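You operate a simulated robot arm through the tools that you are given. There is no shell and no other tool.

You run a simulated robot arm. Do the job below in one go: nothing can be reset, and whatever is moved stays where it is left.

## Task
Empty the drum into the drawer below and close it up again.
Fine: latch off first, white lever to TURN, crank till the load has dropped and the lid is up again, lever to HOLD, lid closed and latched; nothing is spilt.

Only the result counts: the job must be done as asked and must still hold three seconds after the hand-in. Knocking over, shifting, dropping, spilling or breaking anything else fails it. Lids that push on must go on centred and level and be pressed home; caps that screw on are set level and turned clockwise until they are tight.

## Robot
A 6-joint arm with a three-finger gripper, fixed in place. Base frame: the origin is at the foot of the arm, x ahead of it, y to its left, z up. Units: mm, rad, N and s.
Its first joint turns from -2.897 to 2.897 rad. Payload 4.89 kg.
The tool frame sits at the grasp point between the pads (the TCP): z along the fingers, y along the line on which they close. The tips reach 30 mm beyond it. The gripper opens to 164 mm. The gripper's body begins 125 mm behind the TCP.
Orientation is told as [roll, pitch, yaw] about the base's x, y, z axes, in that order, counted from this pose: with the fingers straight down and closing along the base's y, the tool's x points along the base's -x, its y along +y and its z along -z.

## Interface
- The arm moves only by the tool servo_tool. Its argument "rows" is a list that holds one entry, the list of rows, each a list of 7 numbers: the shift along the base's x, y, z in mm, then the turn, a rotation vector about the base's x, y, z in rad, then the gripper command, from -1 (shut) to 1 (fully open), values between in proportion. In form: [[[dx, dy, dz, ax, ay, az, hand], ...]]. A call has 1 to 20 rows; each row shifts and turns the commanded pose from where the row before left it. A row lasts 0.2 s, in which the tool goes at most 50 mm and 0.15 rad; a call with a longer step from one row to the next is refused whole, and so is a gripper value outside its range. A pose out of reach is approached as far as the arm can. The call stops where the force on the tool passes 50 N (or 10 N more than at its start, if that is more) or the arm is blocked; 0.2 s more then pass. Each finger travels about 108 mm/s and halts on what it meets, pressing with about 42 N; the grip force reading is that of the motor and also rises with nothing between the fingers. The clock runs only during rows and for 0.2 s after the last one: add rows that do not move to give the fingers time. The reply holds the time, the measured pose of the TCP, the force on the tool along the base axes, the opening and the grip force, in the units named above and with some noise, with the torque about the TCP (base axes, N m) and any sound that the robot's microphone picked up, and new pictures: "views" is both (left out), scene, wrist or none.
- Cameras (640 x 400 px; columns grow to the right, rows downward): "scene" is fixed at [219.1, -499.7, 1815]; the picture's right is [-0.93, 0.36, 0.00], its down [0.31, 0.82, -0.48] and it looks along [-0.17, -0.45, -0.88] (base axes); focal length 342 px, centre (320, 200). "wrist" rides on the gripper at [76, -2, -152] in the tool frame; the picture's right is [0.02, 1.00, 0.00], its down [-0.88, 0.02, -0.47] and it looks along [-0.47, 0.01, 0.88] (tool axes); focal length 247 px, centre (320, 200). There is no depth. A picture from a camera that has moved, and an enlarged one, comes with that camera's place and axes in the base frame and with its lens.
- lift_body(by): slides the trunk up (or, below 0, down) by that many mm; the arm rides with it, the base frame stays. It gives what a move gives, with no picture.
- enlarge(camera, box): a new picture of the part [left, top, right, bottom] of that camera's present view, enlarged. The clock stands still meanwhile.
- job_done(): hands the job in; it is judged then, once.

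Places have to be worked out from the pictures, the camera data and where the tool is seen. Open the gripper and draw the arm clear of the work before you hand the job in, unless the task says otherwise.

The tools are called after "Call:" as name(argument=value, ...) on one line, values as JSON. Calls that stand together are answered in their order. servo_tool: Moves the arm, as the interface text tells. Its arguments: {"type":"object","properties":{"rows":{"type":"array","items":{"type":"array","items":{"type":"array","items":{"type":"number"}}}},"views":{"type":"string","enum":["both","scene","wrist","none"]}},"required":["rows"]} The other tools are called the same way: lift_body (by) slides the trunk up or down; enlarge (camera, box) takes an enlarged picture of a part of a camera's view; job_done () hands the job in.

At the start:

```text
clock: 0.0
eef_pos: [-45.1, -567.8, 1380.4]
tcp_rot: [0.001, 0.0, 0.0]
ft_force: [-0.3, 0.2, 0.0]
torque: [0.01, -0.02, -0.02]
gripper_width: 163.9
gripper_force: 0.0
trunk travel left (down, up): [-200.0, 190.0]
```

scene: 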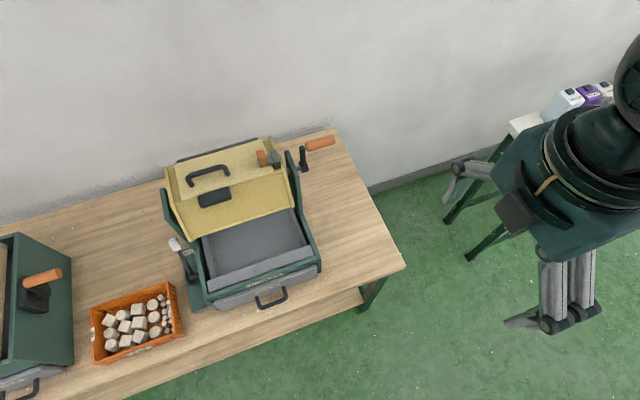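
wrist: 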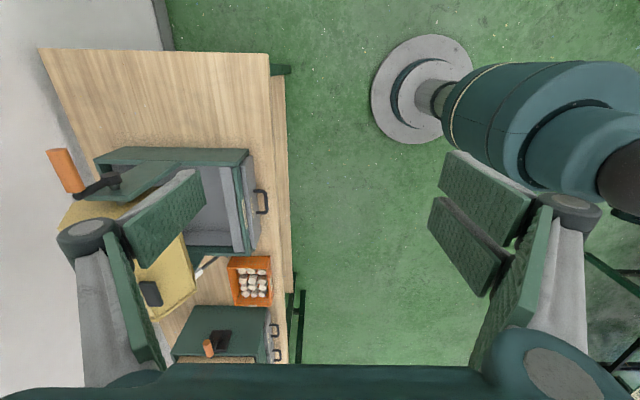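

I start by looking at the scene in detail; the pictures show a table with a yellow-drum machine in front, with a crank at its right, a white lever at its left. I enlarge both views.

Call:
enlarge(camera="scene", box=[140, 120, 360, 320])

Call:
enlarge(camera="scene", box=[0, 200, 220, 400])

Call:
enlarge(camera="wrist", box=[30, 130, 310, 370])

```text
2.00 times, centred on (250, 220) of scene
camera zoom: at [219.1, -499.7, 1815.0], right [-0.93, 0.36, 0.0], down [0.31, 0.82, -0.48], along [-0.17, -0.45, -0.88], focal length 683 px, centre (460, 160)
```

zoom: 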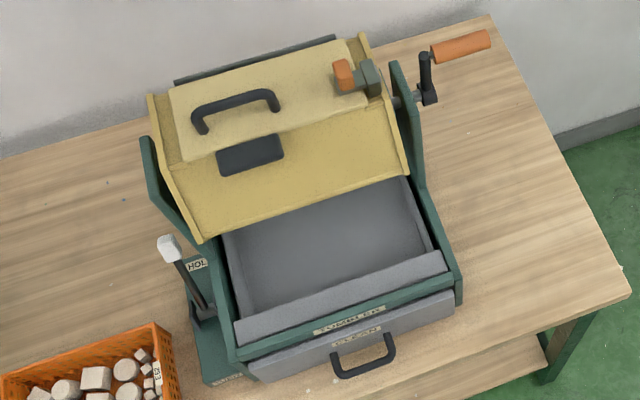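

```text
2.00 times, centred on (110, 300) of scene
camera zoom: at [219.1, -499.7, 1815.0], right [-0.93, 0.36, 0.0], down [0.31, 0.82, -0.48], along [-0.17, -0.45, -0.88], focal length 683 px, centre (740, 0)
```

zoom: 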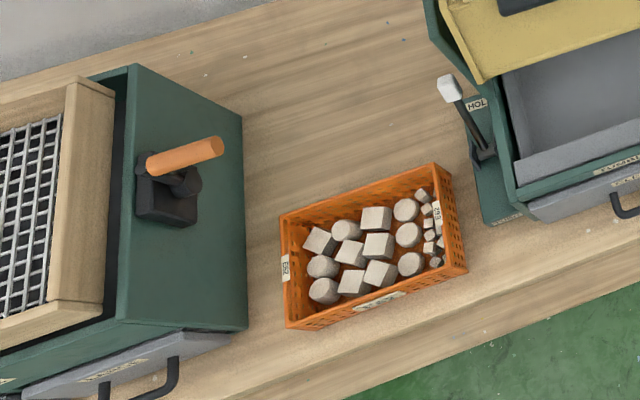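

```text
1.67 times, centred on (170, 250) of wrist
camera zoom: at [-120.5, -569.0, 1533.9], right [-0.02, 1.0, 0.0], down [0.88, 0.02, 0.47], along [0.47, 0.01, -0.88], focal length 412 px, centre (570, 117)
```

zoom: 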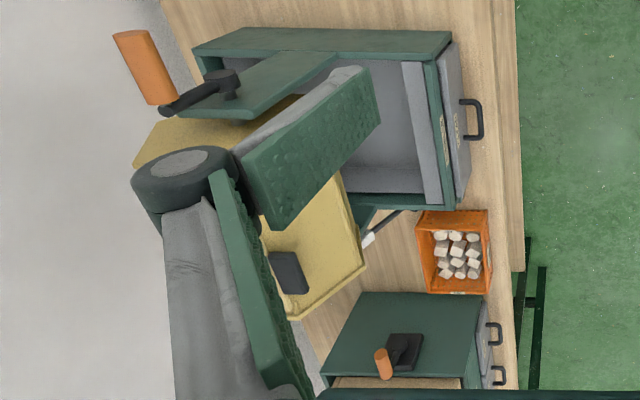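

From the two views I place the crank handle near (35,-982,1158), the crank hub at (84,-974,1082) and the drawer handle at (271,-758,815). I turn the tool by -90° about z and bring the wrist camera in front of the machine for a closer look, staying well above it.

Call:
servo_tool(rows=[[[25, 3, 0, 0, 0, -0.1428, -1], [25, 3, 0, 0, 0, -0.1428, -1], [25, 3, 0, 0, 0, -0.1428, -1], [25, 3, 0, 0, 0, -0.1428, -1], [25, 3, 0, 0, 0, -0.1428, -1], [25, 3, 0, 0, 0, -0.1428, -1], [25, 3, 0, 0, 0, -0.1428, -1], [25, 3, 0, 0, 0, -0.1428, -1], [25, 3, 0, 0, 0, -0.1428, -1], [25, 3, 0, 0, 0, -0.1428, -1], [25, 3, 0, 0, 0, -0.1428, -1], [0, 0, 0, 0, 0, 0, -1]]])

```text
clock: 2.6
eef_pos: [231.0, -534.0, 1380.1]
tcp_rot: [0.0, 0.0, -1.572]
ft_force: [-0.4, 1.5, 0.5]
torque: [-0.14, -0.04, -0.05]
gripper_width: 0.1
gripper_force: 42.1
trunk travel left (down, up): [-200.0, 190.0]
camera wrist: at [229.9, -458.2, 1533.2], right [1.0, 0.02, 0.0], down [0.02, -0.88, 0.47], along [0.01, -0.47, -0.88], focal length 247 px, centre (320, 200)
```

scene: 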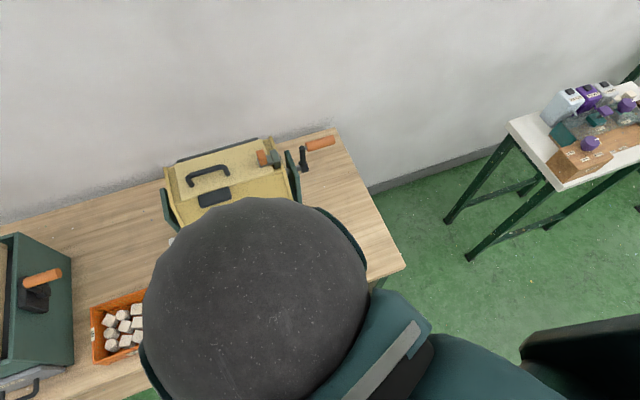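
wrist: 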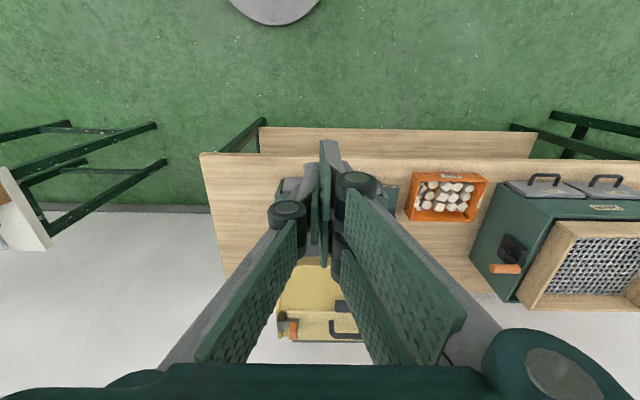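

The closed fingers block the view, so I open the gripper, lean the tool toward the machine and lower it a little for a clear look at latch, lever and lid.

Call:
servo_tool(rows=[[[5, 10, -20, -0.1, 0, 0, 1], [5, 10, -20, -0.1, 0, 0, 1], [5, 10, -20, -0.1, 0, 0, 1], [5, 10, -20, -0.1, 0, 0, 1], [5, 10, -20, -0.1, 0, 0, 1], [0, 0, 0, 0, 0, 0, 1], [0, 0, 0, 0, 0, 0, 1]]])

```text
clock: 3.4
eef_pos: [288.7, -593.3, 1341.4]
tcp_rot: [-0.001, -0.288, -1.572]
ft_force: [-0.9, -1.3, 0.0]
torque: [0.02, -0.16, 0.05]
gripper_width: 164.0
gripper_force: 0.2
trunk travel left (down, up): [-200.0, 190.0]
stopped in row 4: the arm was blocked; the commanded pose is now the measured one
camera wrist: at [287.8, -477.4, 1467.5], right [1.0, 0.02, -0.01], down [0.02, -0.71, 0.7], along [0.01, -0.7, -0.71], focal length 247 px, centre (320, 200)
```

scene: 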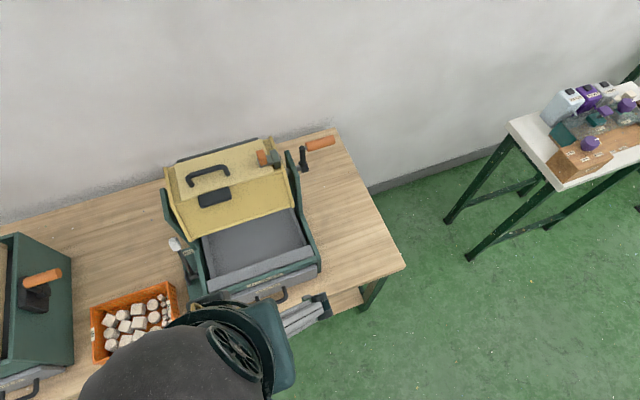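
wrist: 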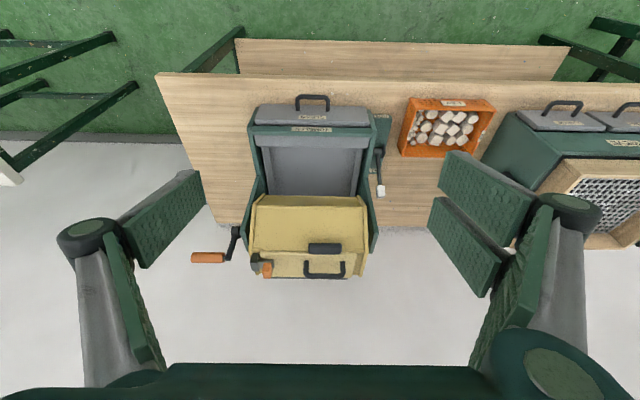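

The wrist camera now sees the whole machine. The arm stopped early (probably a joint limit near the base axis), so I take enlarged pictures from here.

Call:
enlarge(camera="wrist", box=[180, 170, 400, 300])

Call:
enlarge(camera="wrist", box=[240, 220, 380, 300])

Call:
enlarge(camera="wrist", box=[340, 90, 440, 220])

Call:
enlarge(camera="scene", box=[230, 120, 350, 200])

Call:
enlarge(camera="scene", box=[150, 220, 250, 320])

```text
2.91 times, centred on (290, 235) of wrist
camera zoom: at [287.8, -477.4, 1467.5], right [1.0, 0.02, -0.01], down [0.02, -0.71, 0.7], along [0.01, -0.7, -0.71], focal length 718 px, centre (407, 98)
```

zoom: 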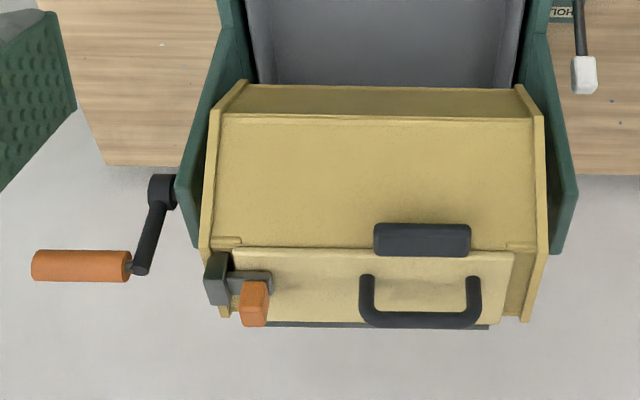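

```text
4.57 times, centred on (310, 260) of wrist
camera zoom: at [287.8, -477.4, 1467.5], right [1.0, 0.02, -0.01], down [0.02, -0.71, 0.7], along [0.01, -0.7, -0.71], focal length 1129 px, centre (366, -74)
```

zoom: 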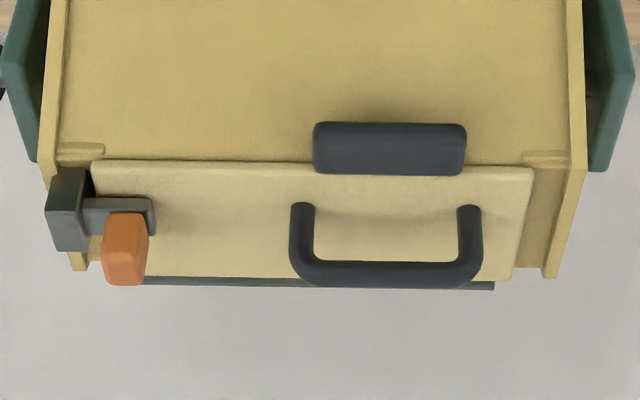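

```text
3.08 times, centred on (390, 155) of wrist
camera zoom: at [287.8, -477.4, 1467.5], right [1.0, 0.02, -0.01], down [0.02, -0.71, 0.7], along [0.01, -0.7, -0.71], focal length 760 px, centre (105, 338)
```

zoom: 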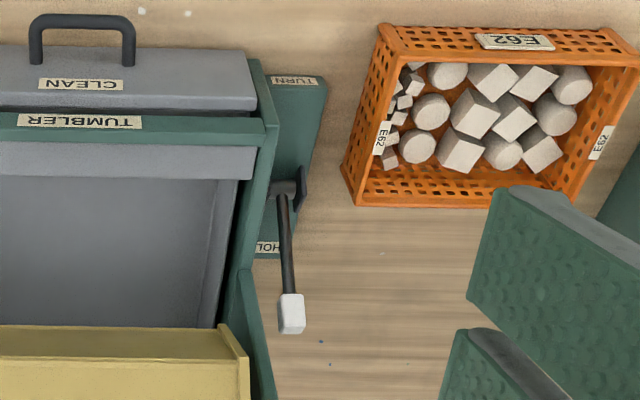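

```text
5.00 times, centred on (290, 160) of scene
camera zoom: at [219.1, -499.7, 1815.0], right [-0.93, 0.36, 0.0], down [0.31, 0.82, -0.48], along [-0.17, -0.45, -0.88], focal length 1708 px, centre (470, 400)
```

zoom: 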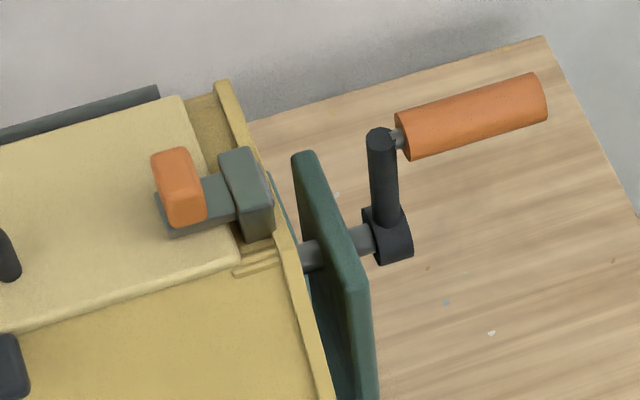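

```text
4.00 times, centred on (200, 270) of scene
camera zoom: at [219.1, -499.7, 1815.0], right [-0.93, 0.36, 0.0], down [0.31, 0.82, -0.48], along [-0.17, -0.45, -0.88], focal length 1367 px, centre (800, -80)
```

zoom: 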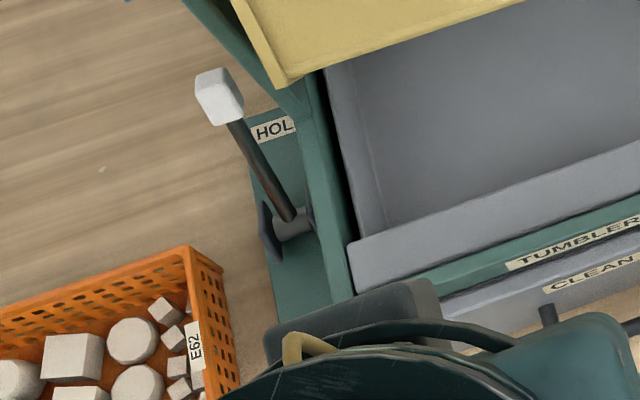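

Stereo puts the latch knob near (181,-964,1196), its keeper block at (152,-963,1176), the lid handle top at (302,-974,1199), lever tip at (471,-967,930) with pivot (473,-913,804). I move the camera nearer above the lid to see how the latch works.

Call:
servo_tool(rows=[[[-12, -40, -5, 0, 0, 0, 1], [-12, -40, -5, 0, 0, 0, 1], [-12, -40, -5, 0, 0, 0, 1], [-12, -40, -5, 0, 0, 0, 1], [-12, -40, -5, 0, 0, 0, 1], [0, 0, 0, 0, 0, 0, 1]]])

```text
clock: 4.8
eef_pos: [229.6, -790.6, 1315.2]
tcp_rot: [0.0, -0.288, -1.57]
ft_force: [-0.1, -1.7, -1.5]
torque: [0.16, 0.04, -0.03]
gripper_width: 163.9
gripper_force: 0.1
trunk travel left (down, up): [-200.0, 190.0]
camera wrist: at [228.3, -675.3, 1440.2], right [1.0, 0.02, -0.01], down [0.02, -0.71, 0.7], along [0.01, -0.7, -0.71], focal length 247 px, centre (320, 200)
```

scene: 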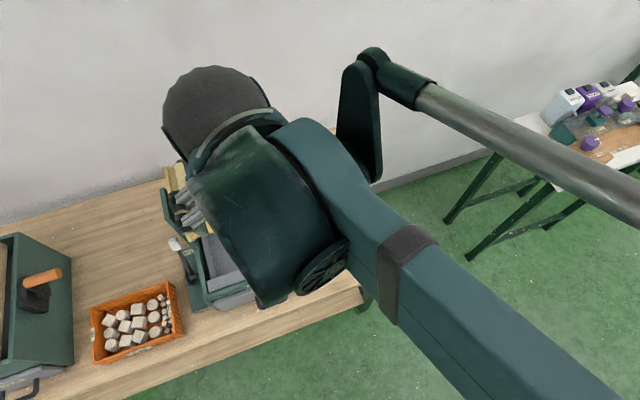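
wrist: 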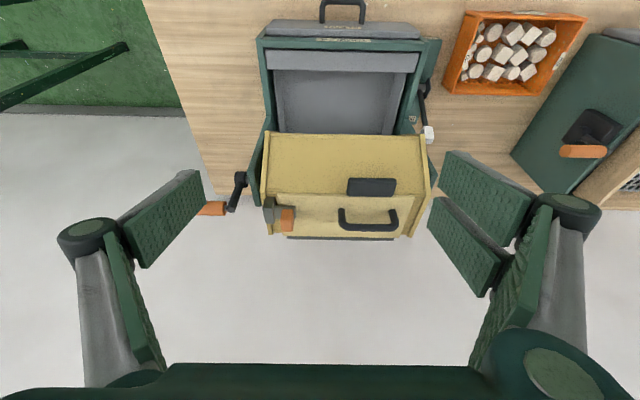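

Call:
enlarge(camera="wrist", box=[240, 170, 350, 250])

Call:
enlarge(camera="wrist", box=[330, 160, 440, 250])

```text
5.00 times, centred on (295, 210) of wrist
camera zoom: at [228.3, -675.3, 1440.2], right [1.0, 0.02, -0.01], down [0.02, -0.71, 0.7], along [0.01, -0.7, -0.71], focal length 1235 px, centre (445, 150)
```

zoom: 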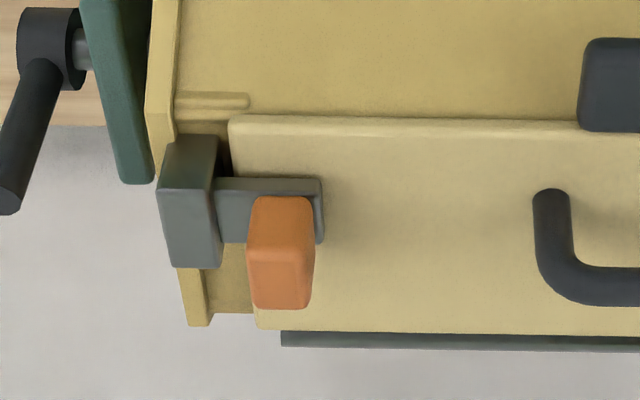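

```text
4.44 times, centred on (385, 205) of wrist
camera zoom: at [228.3, -675.3, 1440.2], right [1.0, 0.02, -0.01], down [0.02, -0.71, 0.7], along [0.01, -0.7, -0.71], focal length 1098 px, centre (31, 178)
```

zoom: 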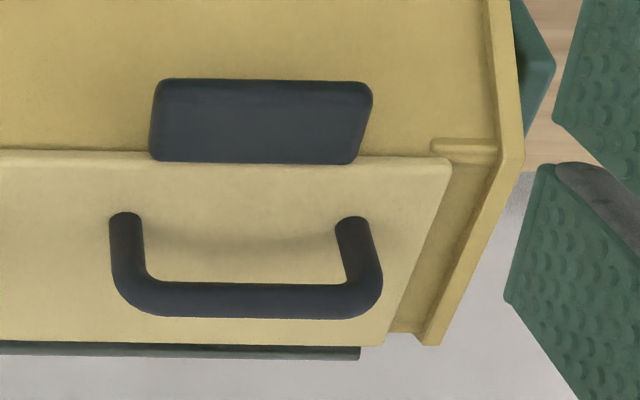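

The latch is a bolt along x: keeper x≈143–162, bar to x≈194, orange knob x≈173–193, y≈-965, top z≈1205, so it should slide toward +x. I go above the knob with the fingers partly open along x.

Call:
servo_tool(rows=[[[-9.3, -33.5, -10, 0, 0, 0, -0.4], [-9.3, -33.5, -10, 0, 0, 0, -0.4], [-9.3, -33.5, -10, 0, 0, 0, -0.4], [-9.3, -33.5, -10, 0, 0, 0, -0.4], [-9.3, -33.5, -10, 0, 0, 0, -0.4], [0, 0, 0, 0, 0, 0, -0.4]]])

```text
clock: 6.2
eef_pos: [183.3, -960.9, 1266.7]
tcp_rot: [0.001, -0.288, -1.57]
ft_force: [-0.1, -1.6, -0.8]
torque: [0.13, 0.02, 0.0]
gripper_width: 49.6
gripper_force: 0.0
trunk travel left (down, up): [-200.0, 190.0]
camera wrist: at [181.8, -844.0, 1392.6], right [1.0, 0.02, -0.01], down [0.02, -0.71, 0.7], along [0.01, -0.7, -0.71], focal length 247 px, centre (320, 200)
```

scene: 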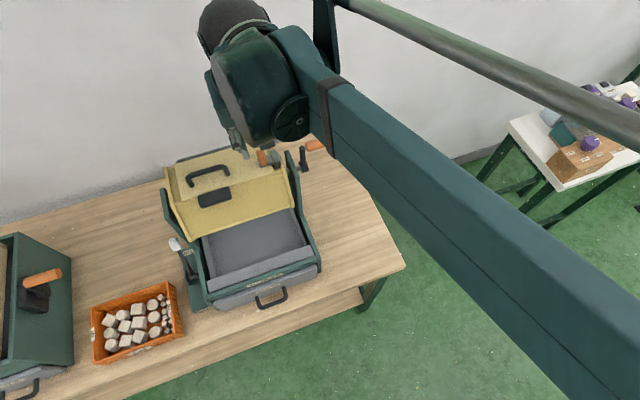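
wrist: 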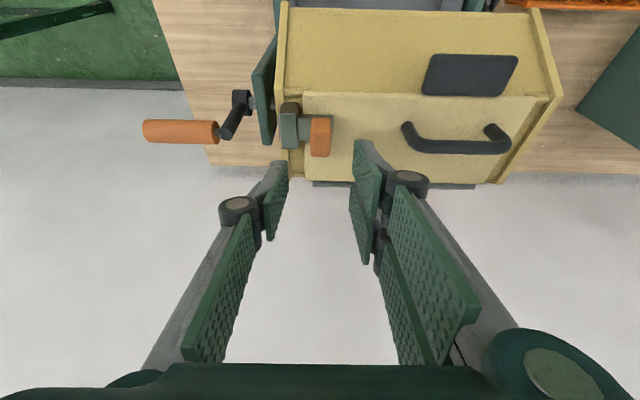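

Call:
enlarge(camera="wrist", box=[240, 70, 400, 200])

Call:
enlarge(camera="scene", box=[200, 110, 320, 200])

```text
3.08 times, centred on (320, 135) of wrist
camera zoom: at [181.8, -844.0, 1392.6], right [1.0, 0.02, -0.01], down [0.02, -0.71, 0.7], along [0.01, -0.7, -0.71], focal length 760 px, centre (320, 400)
```

zoom: 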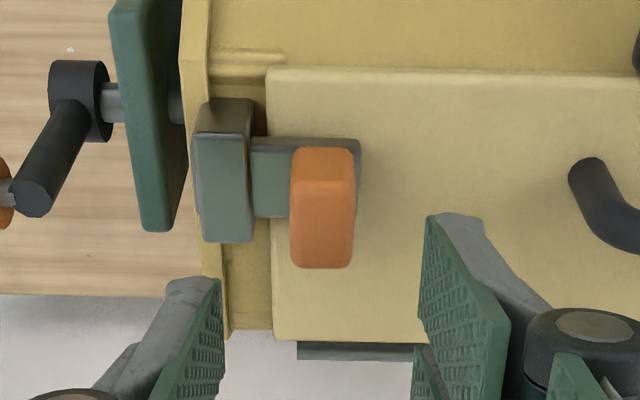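

```text
4.44 times, centred on (260, 155) of scene
camera zoom: at [219.1, -499.7, 1815.0], right [-0.93, 0.36, 0.0], down [0.31, 0.82, -0.48], along [-0.17, -0.45, -0.88], focal length 1518 px, centre (587, 400)
```

zoom: 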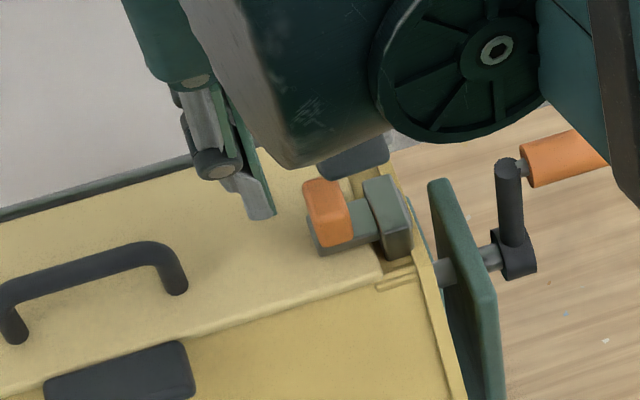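

Reach is fine and the knob is centred under the tool (x≈184). I descend so the tips end at z≈1188, just above the keeper, then close on the knob's x faces.

Call:
servo_tool(rows=[[[0.5, 1, -15, 0, 0, 0, -0.4], [0, 1, -15, 0, 0, 0, -0.4], [0, 0.5, -15, 0, 0, 0, -0.4], [0, 0, 0, 0, 0, 0, -0.4]]])

```text
clock: 7.2
eef_pos: [183.4, -955.3, 1221.9]
tcp_rot: [0.0, -0.287, -1.571]
ft_force: [0.1, -0.1, 0.1]
torque: [0.05, -0.02, -0.01]
gripper_width: 49.3
gripper_force: 0.0
trunk travel left (down, up): [-200.0, 190.0]
camera wrist: at [181.2, -839.3, 1347.7], right [1.0, 0.02, -0.01], down [0.02, -0.71, 0.7], along [0.01, -0.7, -0.71], focal length 247 px, centre (320, 200)
```

scene: 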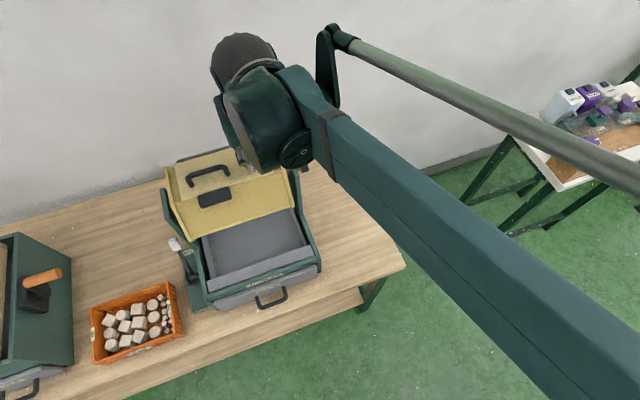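
wrist: 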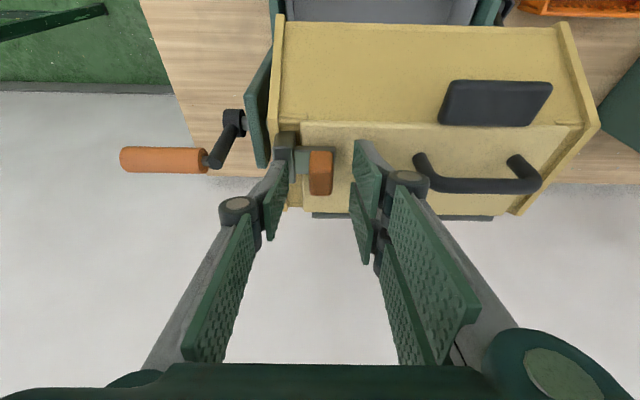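

Call:
enlarge(camera="wrist", box=[250, 120, 400, 220])

Call:
enlarge(camera="scene", box=[220, 130, 320, 200])

```text
4.00 times, centred on (325, 170) of wrist
camera zoom: at [181.2, -839.3, 1347.7], right [1.0, 0.02, -0.01], down [0.02, -0.71, 0.7], along [0.01, -0.7, -0.71], focal length 988 px, centre (300, 320)
```

zoom: 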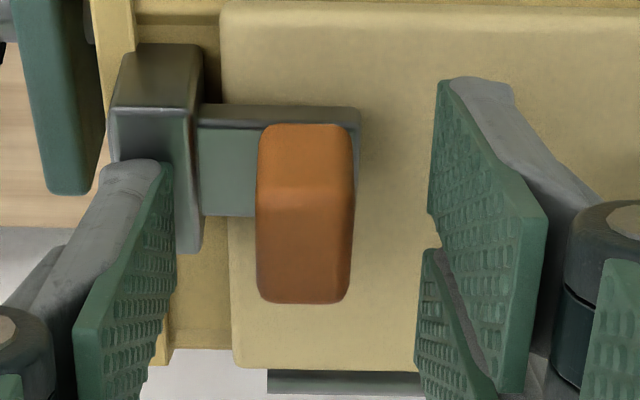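

```text
5.71 times, centred on (270, 165) of scene
camera zoom: at [219.1, -499.7, 1815.0], right [-0.93, 0.36, 0.0], down [0.31, 0.82, -0.48], along [-0.17, -0.45, -0.88], focal length 1952 px, centre (606, 400)
```

zoom: 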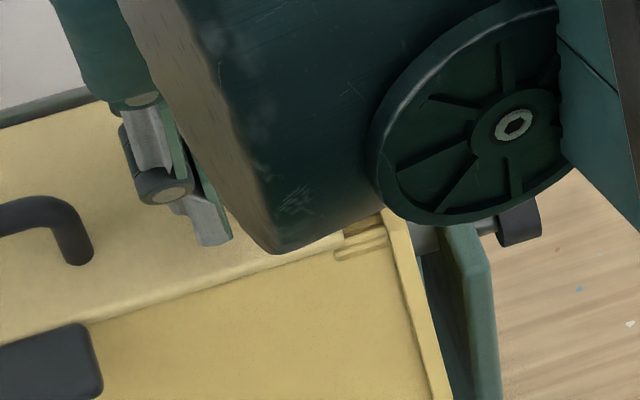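

The knob sits centred between the pads and the tips are clear of the lid and keeper. I close the gripper on the knob.

Call:
servo_tool(rows=[[[0, 0, 0, 0, 0, 0, -1], [0, 0, 0, 0, 0, 0, -1], [0, 0, 0, 0, 0, 0, -1]]])

```text
clock: 8.0
eef_pos: [183.1, -954.2, 1222.7]
tcp_rot: [-0.001, -0.286, -1.571]
ft_force: [6.2, 0.3, -1.0]
torque: [-0.01, -0.25, -0.04]
gripper_width: 17.7
gripper_force: 45.1
trunk travel left (down, up): [-200.0, 190.0]
camera wrist: at [181.8, -839.1, 1347.8], right [1.0, 0.02, -0.01], down [0.02, -0.71, 0.7], along [0.01, -0.7, -0.71], focal length 247 px, centre (320, 200)
```

scene: 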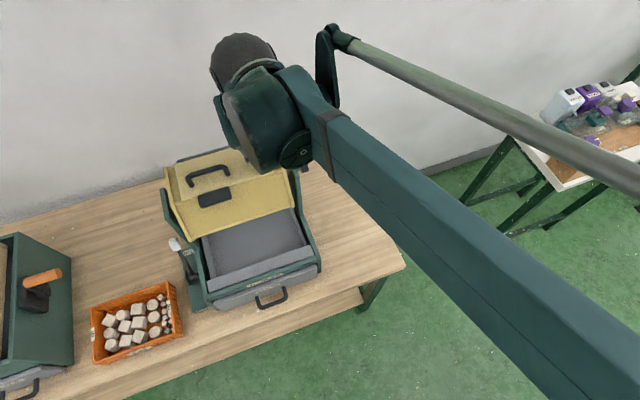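
wrist: 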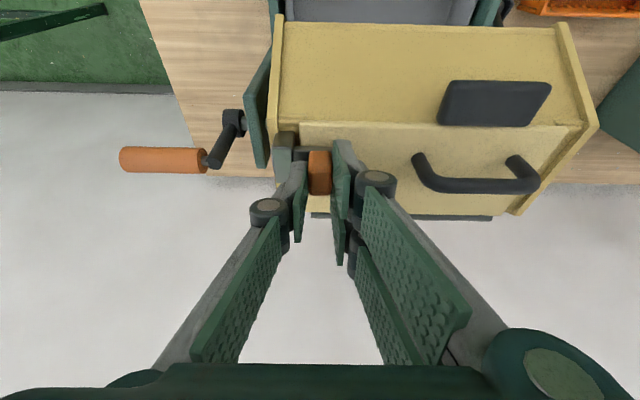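

Knob gripped (17.7 mm wide). I try a gentle slide of the bolt toward +x and watch the force.

Call:
servo_tool(rows=[[[2, 0, 0, 0, 0, 0, -1], [2, 0, 0, 0, 0, 0, -1], [2, 0, 0, 0, 0, 0, -1], [2, 0, 0, 0, 0, 0, -1], [2, 0, 0, 0, 0, 0, -1]]], views="wrist")

```text
clock: 9.2
eef_pos: [193.0, -955.3, 1223.6]
tcp_rot: [0.0, -0.287, -1.57]
ft_force: [-1.3, 0.4, 6.9]
torque: [-0.1, -0.01, -0.08]
gripper_width: 17.5
gripper_force: 44.7
trunk travel left (down, up): [-200.0, 190.0]
camera wrist: at [191.4, -839.0, 1347.7], right [1.0, 0.02, -0.01], down [0.02, -0.71, 0.7], along [0.01, -0.7, -0.71], focal length 247 px, centre (320, 200)
```

wrist: 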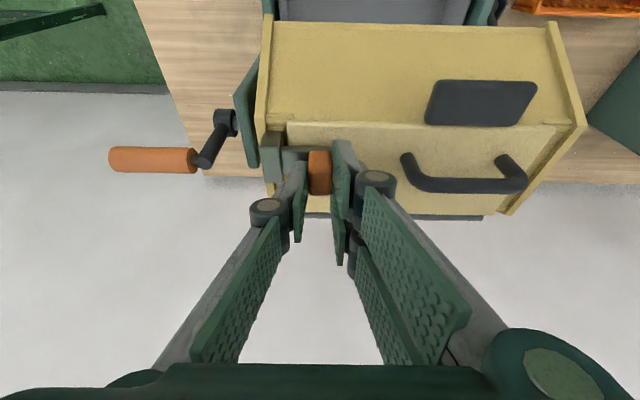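

The bolt slides freely toward +x. I continue until it has left the keeper.

Call:
servo_tool(rows=[[[2, 0, -0.5, 0, 0, 0, -1], [2, 0, 0, 0, 0, 0, -1], [2, 0, 0, 0, 0, 0, -1], [2, 0, 0, 0, 0, 0, -1], [2, 0, 0, 0, 0, 0, -1], [2, 0, 0, 0, 0, 0, -1]]], views="wrist")

Call:
enlarge(camera="wrist", box=[230, 110, 380, 210])

```text
clock: 10.6
eef_pos: [204.7, -956.2, 1223.6]
tcp_rot: [0.0, -0.286, -1.57]
ft_force: [-0.7, -5.2, 26.6]
torque: [-1.18, -0.02, -0.07]
gripper_width: 17.6
gripper_force: 44.9
trunk travel left (down, up): [-200.0, 190.0]
camera wrist: at [203.5, -838.5, 1347.3], right [1.0, 0.02, -0.01], down [0.02, -0.71, 0.7], along [0.01, -0.7, -0.71], focal length 247 px, centre (320, 200)
```

wrist: 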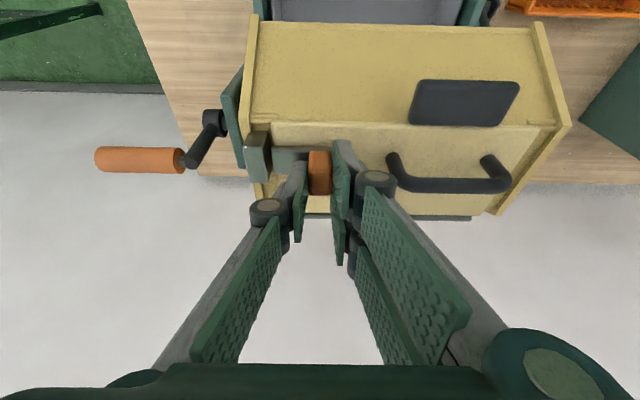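

```text
4.00 times, centred on (305, 160) of wrist
camera zoom: at [203.5, -838.5, 1347.3], right [1.0, 0.02, -0.01], down [0.02, -0.71, 0.7], along [0.01, -0.7, -0.71], focal length 988 px, centre (380, 360)
```

zoom: 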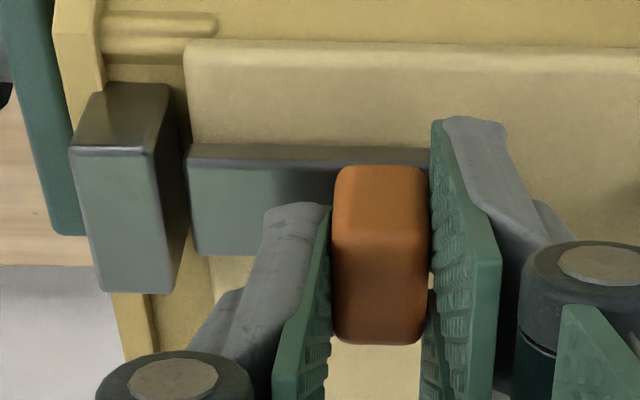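

The bolt end is just out of the keeper, with an upward force of 27 N building up, so I raise the tool slightly to relieve it and slide a few millimetres more to be sure it's fully off.

Call:
servo_tool(rows=[[[0, 0, 1.5, 0, 0, 0, -1], [1.5, 0, 0.5, 0, 0, 0, -1], [1.5, 0, 0, 0, 0, 0, -1], [1.5, 0, 0, 0, 0, 0, -1], [1.5, 0, 0, 0, 0, 0, -1]]], views="wrist")

Call:
enlarge(camera="wrist", box=[230, 110, 380, 210])

```text
clock: 11.8
eef_pos: [209.6, -955.7, 1222.9]
tcp_rot: [-0.002, -0.285, -1.571]
ft_force: [-9.3, 8.1, -11.3]
torque: [1.29, 0.23, -0.08]
gripper_width: 18.0
gripper_force: 45.5
trunk travel left (down, up): [-200.0, 190.0]
camera wrist: at [208.3, -839.0, 1347.7], right [1.0, 0.02, -0.01], down [0.02, -0.71, 0.7], along [0.01, -0.7, -0.71], focal length 247 px, centre (320, 200)
```

wrist: 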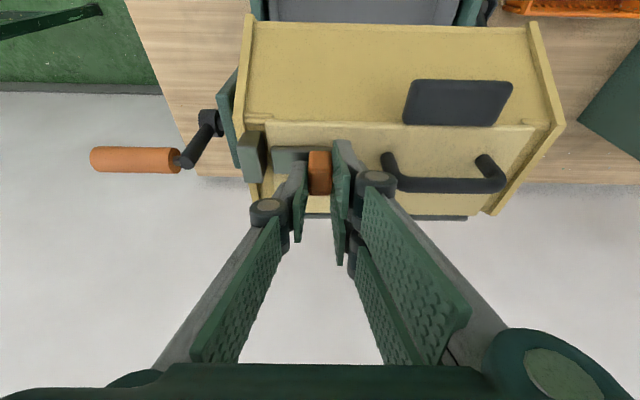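

```text
4.00 times, centred on (305, 160) of wrist
camera zoom: at [208.3, -839.0, 1347.7], right [1.0, 0.02, -0.01], down [0.02, -0.71, 0.7], along [0.01, -0.7, -0.71], focal length 988 px, centre (380, 360)
```

zoom: 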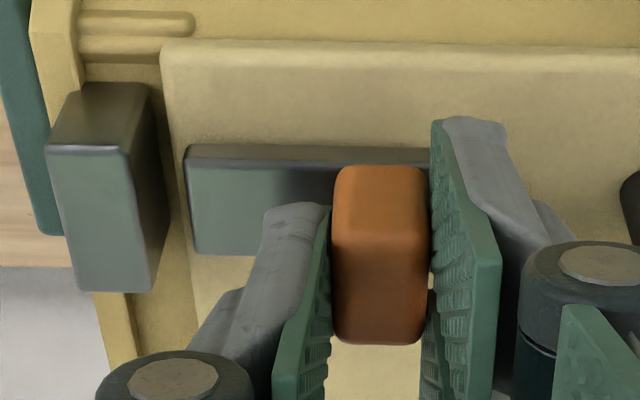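

The bolt is now clear of the keeper and the x force (-9 N) hints at its end stop; I nudge 2 mm more to confirm the stop.

Call:
servo_tool(rows=[[[1, 0, -1, 0, 0, 0, -1], [1, 0, 0, 0, 0, 0, -1], [0, 0, 0, 0, 0, 0, -1]]], views="none")

```text
clock: 12.6
eef_pos: [209.4, -955.1, 1221.4]
tcp_rot: [-0.001, -0.285, -1.575]
ft_force: [-31.2, 9.3, -7.7]
torque: [1.29, 0.79, -0.26]
gripper_width: 17.3
gripper_force: 44.6
trunk travel left (down, up): [-200.0, 190.0]
```

The bolt is on its end stop: latch fully off. I back off 2 mm, open the fingers and rise clear.

Call:
servo_tool(rows=[[[-2, 0, 1, 0, 0, 0, -1], [0, 0, 0, 0, 0, 0, -0.4], [0, 0, 0, 0, 0, 0, -0.4], [0, 0, 15, 0, 0, 0, -0.4], [0, 10, 30, 0, 0, 0, -0.4], [0, 30, 30, 0, 0, 0, -0.4], [0, 30, 20, 0, 0, 0, -0.4], [0, 0, 0, 0, 0, 0, -0.4]]])

```text
clock: 14.4
eef_pos: [211.1, -883.7, 1320.8]
tcp_rot: [0.001, -0.286, -1.569]
ft_force: [-0.3, 1.8, 1.3]
torque: [-0.17, -0.01, 0.01]
gripper_width: 49.4
gripper_force: 0.1
trunk travel left (down, up): [-200.0, 190.0]
camera wrist: at [209.3, -767.0, 1446.3], right [1.0, 0.02, -0.01], down [0.02, -0.71, 0.7], along [0.01, -0.7, -0.71], focal length 247 px, centre (320, 200)
```

scene: 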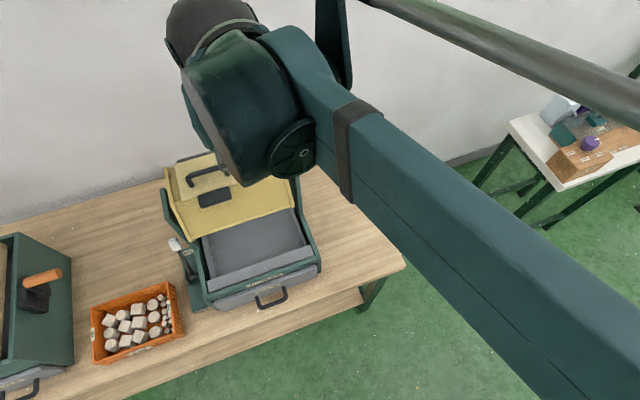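
wrist: 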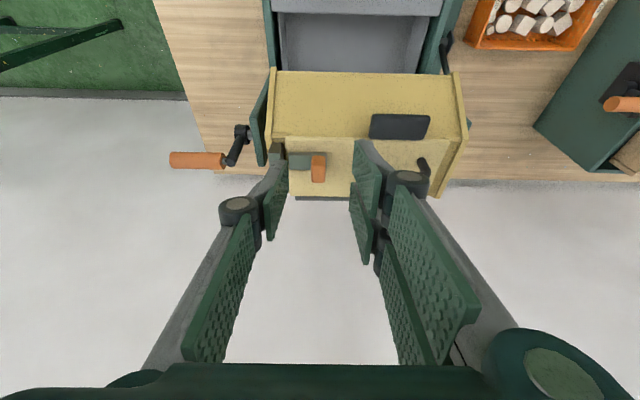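

Next the lever. I move across to x≈440 to look at the lever and the side plate from closer.

Call:
servo_tool(rows=[[[45, 14, 0, 0, 0, 0, 1], [45, 14, 0, 0, 0, 0, 1], [45, 14, -10, 0, 0, 0, 1], [45, 14, -20, 0, 0, 0, 1], [45, 14, -20, 0, 0, 0, 1], [0, 0, 0, 0, 0, 0, 1]]])

Call:
enlarge(camera="wrist", box=[240, 0, 440, 200])

Call:
enlarge(camera="scene", box=[130, 150, 240, 320])

```text
refused: row 4 steps farther than a row can; nothing moved
```

```text
2.00 times, centred on (340, 100) of wrist
camera zoom: at [209.3, -767.0, 1446.3], right [1.0, 0.02, -0.01], down [0.02, -0.71, 0.7], along [0.01, -0.7, -0.71], focal length 494 px, centre (280, 400)
```

zoom: 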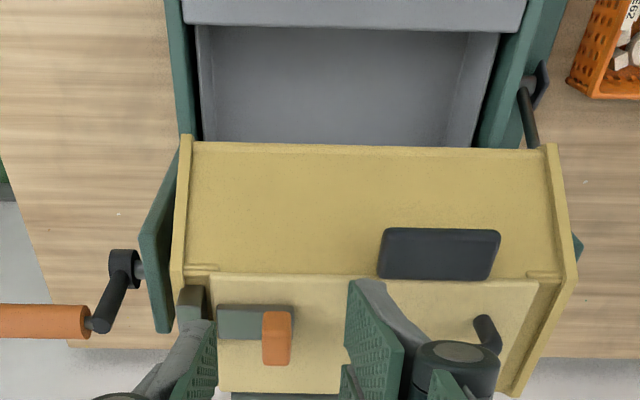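

```text
2.35 times, centred on (185, 235) of scene
camera zoom: at [219.1, -499.7, 1815.0], right [-0.93, 0.36, 0.0], down [0.31, 0.82, -0.48], along [-0.17, -0.45, -0.88], focal length 804 px, centre (638, 118)
```

zoom: 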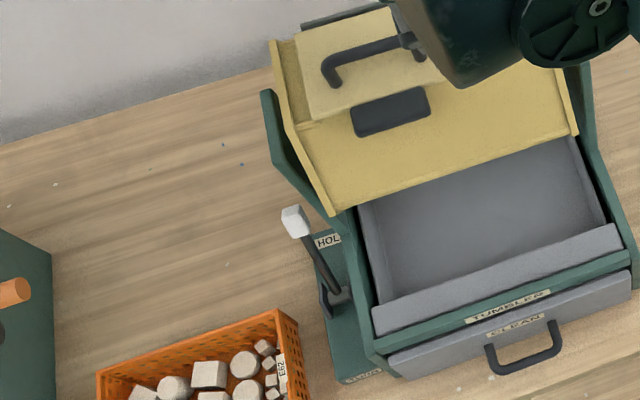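

One row was a hair over 50 mm; I repeat with smaller steps.

Call:
servo_tool(rows=[[[40, 12, -5, 0, 0, 0, 1], [40, 12, -10, 0, 0, 0, 1], [40, 12, -15, 0, 0, 0, 1], [40, 12, -15, 0, 0, 0, 1], [40, 12, -15, 0, 0, 0, 1], [30, 0, 0, 0, 0, 0, 1], [0, 0, 0, 0, 0, 0, 1]]])

Call:
enlarge(camera="wrist", box=[220, 60, 440, 260])

```text
clock: 16.0
eef_pos: [442.9, -825.3, 1258.1]
tcp_rot: [-0.002, -0.285, -1.571]
ft_force: [0.4, -0.3, -0.7]
torque: [-0.02, 0.1, -0.03]
gripper_width: 164.0
gripper_force: 0.1
trunk travel left (down, up): [-200.0, 190.0]
camera wrist: at [441.6, -708.4, 1383.5], right [1.0, 0.02, -0.01], down [0.02, -0.71, 0.7], along [0.01, -0.7, -0.71], focal length 247 px, centre (320, 200)
```

scene: 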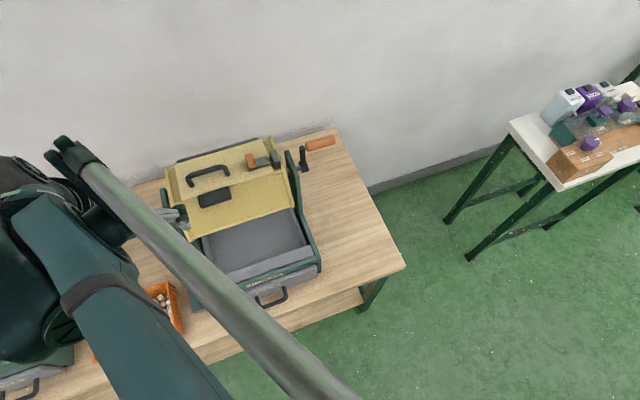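
wrist: 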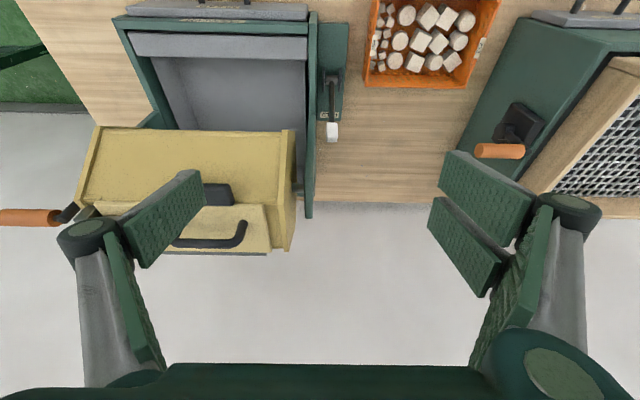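

```text
2.00 times, centred on (330, 160) of wrist
camera zoom: at [441.6, -708.4, 1383.5], right [1.0, 0.02, -0.01], down [0.02, -0.71, 0.7], along [0.01, -0.7, -0.71], focal length 494 px, centre (300, 280)
```

zoom: 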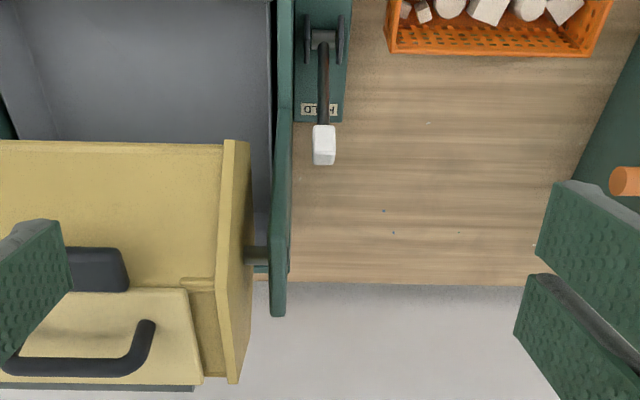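

The lever's white tip is at about (470,-967,930), with the side plate's outer face near x≈436. I lean the tool to about 57° from vertical (pointing toward -y, closing along x) and drop in front of the lever, fingers narrowed to ~37 mm.

Call:
servo_tool(rows=[[[5, 0, -10, -0.142, 0, 0, -0.55], [5, 0, -20, -0.142, 0, 0, -0.55], [5, 0, -30, -0.142, 0, 0, -0.55], [5, 0, -40, -0.142, 0, 0, -0.55], [5, 0, -45, -0.142, 0, 0, -0.55], [2.5, 0, -45, 0, 0, 0, -0.55], [0, 0, -45, 0, 0, 0, -0.55], [0, 0, 0, 0, 0, 0, -0.55]]])

```text
clock: 17.8
eef_pos: [466.5, -827.4, 1024.6]
tcp_rot: [0.001, -0.997, -1.57]
ft_force: [0.6, -0.4, -0.9]
torque: [-0.02, 0.01, -0.01]
gripper_width: 36.9
gripper_force: 0.1
trunk travel left (down, up): [-200.0, 190.0]
camera wrist: at [465.0, -657.3, 1042.4], right [1.0, 0.01, -0.02], down [0.02, -0.08, 1.0], along [0.01, -1.0, -0.08], focal length 247 px, centre (320, 200)
```

scene: 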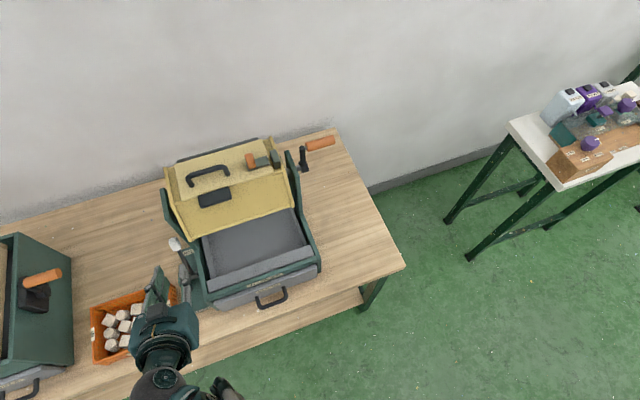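
wrist: 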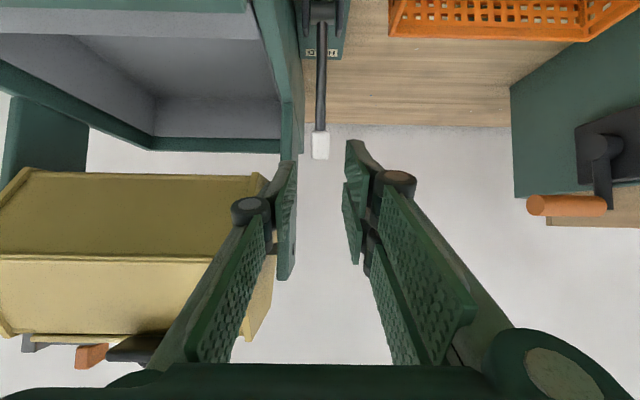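

Call:
enlarge(camera="wrist", box=[250, 0, 400, 180])

Call:
enlarge(camera="wrist", box=[0, 140, 300, 380])

Call:
enlarge(camera="scene", box=[140, 210, 240, 320])

```text
2.22 times, centred on (325, 90) of wrist
camera zoom: at [465.0, -657.3, 1042.4], right [1.0, 0.01, -0.02], down [0.02, -0.08, 1.0], along [0.01, -1.0, -0.08], focal length 549 px, centre (309, 444)
```

zoom: 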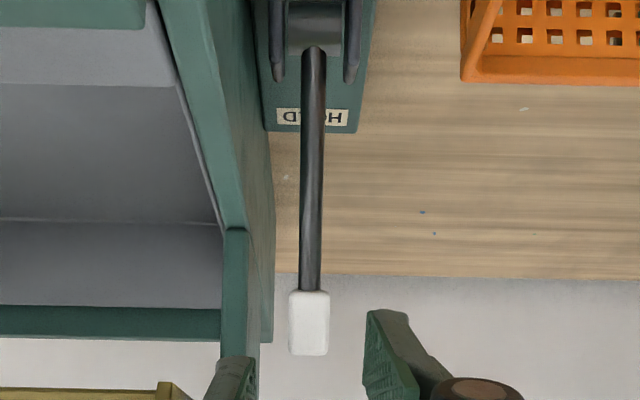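

```text
1.67 times, centred on (150, 260) of wrist
camera zoom: at [465.0, -657.3, 1042.4], right [1.0, 0.01, -0.02], down [0.02, -0.08, 1.0], along [0.01, -1.0, -0.08], focal length 412 px, centre (603, 100)
```

zoom: 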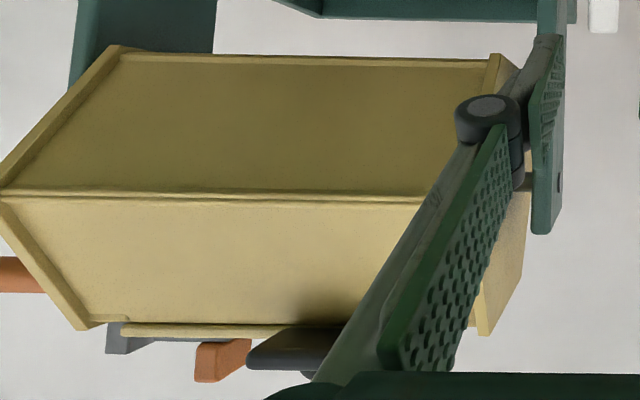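

```text
3.64 times, centred on (190, 265) of scene
camera zoom: at [219.1, -499.7, 1815.0], right [-0.93, 0.36, 0.0], down [0.31, 0.82, -0.48], along [-0.17, -0.45, -0.88], focal length 1242 px, centre (793, -36)
```

zoom: 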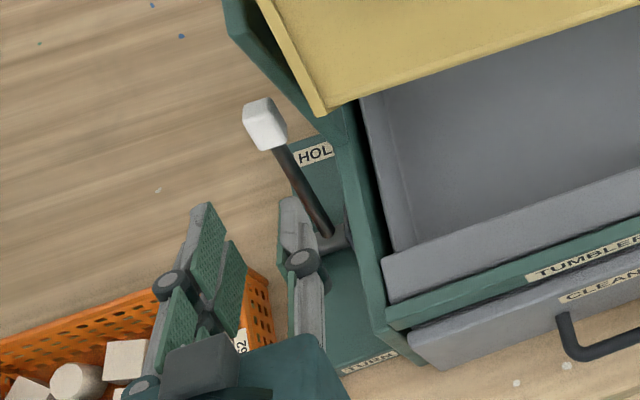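

From the horizontal view the lever sits at x≈466, the wall's outer face at x≈441, and the shaft below the white tip is the free place to grip. I yaw the tool by -0.55 rad so the hand stays away from the wall, narrow the fingers to ~23 mm and come to a pre-grasp position.

Call:
servo_tool(rows=[[[9, -10, -10, 0, 0, -0.1375, -0.72], [9, -10, -10, 0, 0, -0.1375, -0.72], [9, -10, -10, 0, 0, -0.1375, -0.72], [9, -10, -10, 0, 0, -0.1375, -0.72], [0, 0, 0, 0, 0, 0, -0.72]]])

Call:
enlarge(camera="wrist", box=[240, 20, 400, 190])

```text
clock: 19.0
eef_pos: [504.0, -865.3, 984.4]
tcp_rot: [0.001, -0.997, -2.123]
ft_force: [-0.5, 0.1, -0.6]
torque: [-0.05, 0.12, -0.05]
gripper_width: 22.7
gripper_force: 0.1
trunk travel left (down, up): [-200.0, 190.0]
camera wrist: at [591.7, -721.0, 1002.8], right [0.86, -0.51, -0.02], down [-0.03, -0.08, 1.0], along [-0.51, -0.85, -0.08], focal length 247 px, centre (320, 200)
```

scene: 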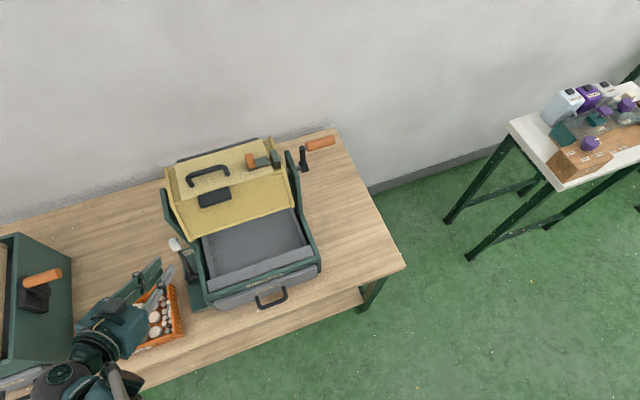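
wrist: 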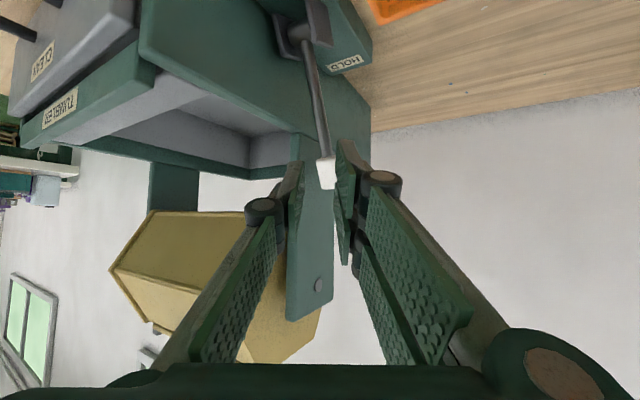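

```text
2.35 times, centred on (320, 105) of wrist
camera zoom: at [591.7, -721.0, 1002.8], right [0.86, -0.51, -0.02], down [-0.03, -0.08, 1.0], along [-0.51, -0.85, -0.08], focal length 581 px, centre (320, 424)
```

zoom: 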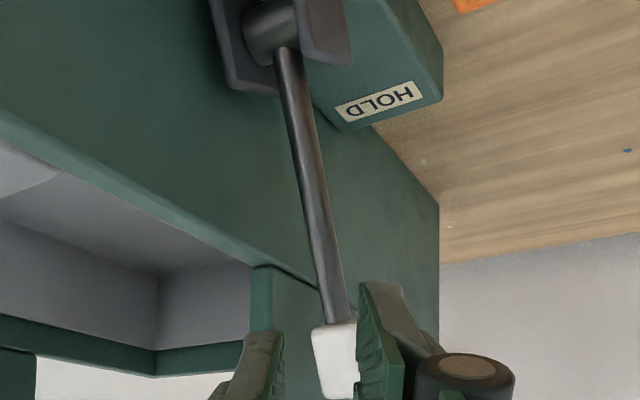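

The oblique view refines things: white tip near (464,-954,951), shaft base near (466,-899,837), box top at z≈910. I aim to grip the shaft at about (465,-933,908), advancing along the tool axis; first half of the approach now.

Call:
servo_tool(rows=[[[-2.5, -8, -19, 0, 0, 0, -0.72], [-2.5, -8, -19, 0, 0, 0, -0.72], [-5.5, -9, -6.8, 0, 0, 0, -0.72], [-5.5, -9, -6.8, 0, 0, 0, -0.72], [0, 0, 0, 0, 0, 0, -0.72]]], views="wrist")

Call:
enlarge(camera="wrist", box=[240, 90, 400, 210])

Call:
enlarge(camera="scene", box=[130, 210, 230, 310])

```text
clock: 20.2
eef_pos: [487.8, -899.3, 931.3]
tcp_rot: [0.0, -0.998, -2.12]
ft_force: [0.3, 0.5, -1.1]
torque: [0.0, 0.02, -0.02]
gripper_width: 23.1
gripper_force: 0.2
trunk travel left (down, up): [-200.0, 190.0]
camera wrist: at [575.4, -754.4, 951.4], right [0.86, -0.51, -0.02], down [-0.03, -0.08, 1.0], along [-0.51, -0.85, -0.08], focal length 247 px, centre (320, 200)
```

wrist: 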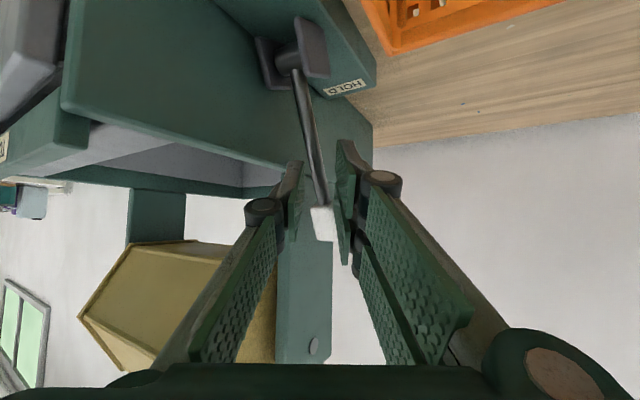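

```text
3.33 times, centred on (320, 150) of wrist
camera zoom: at [575.4, -754.4, 951.4], right [0.86, -0.51, -0.02], down [-0.03, -0.08, 1.0], along [-0.51, -0.85, -0.08], focal length 823 px, centre (320, 367)
```

zoom: 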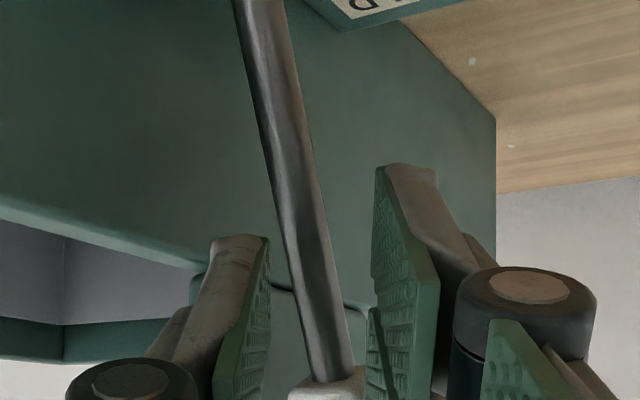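

```text
4.00 times, centred on (180, 260) of scene
camera zoom: at [219.1, -499.7, 1815.0], right [-0.93, 0.36, 0.0], down [0.31, 0.82, -0.48], along [-0.17, -0.45, -0.88], focal length 1367 px, centre (880, -40)
```

zoom: 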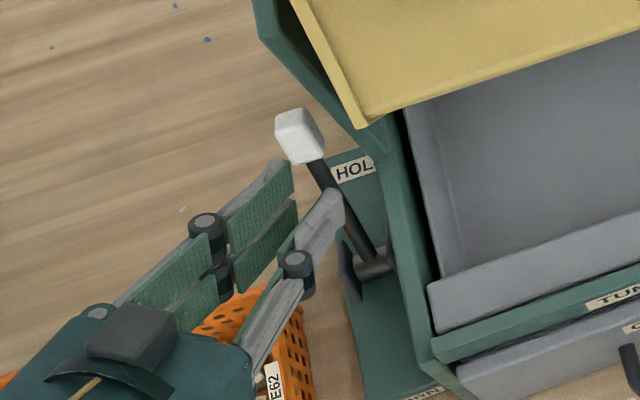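

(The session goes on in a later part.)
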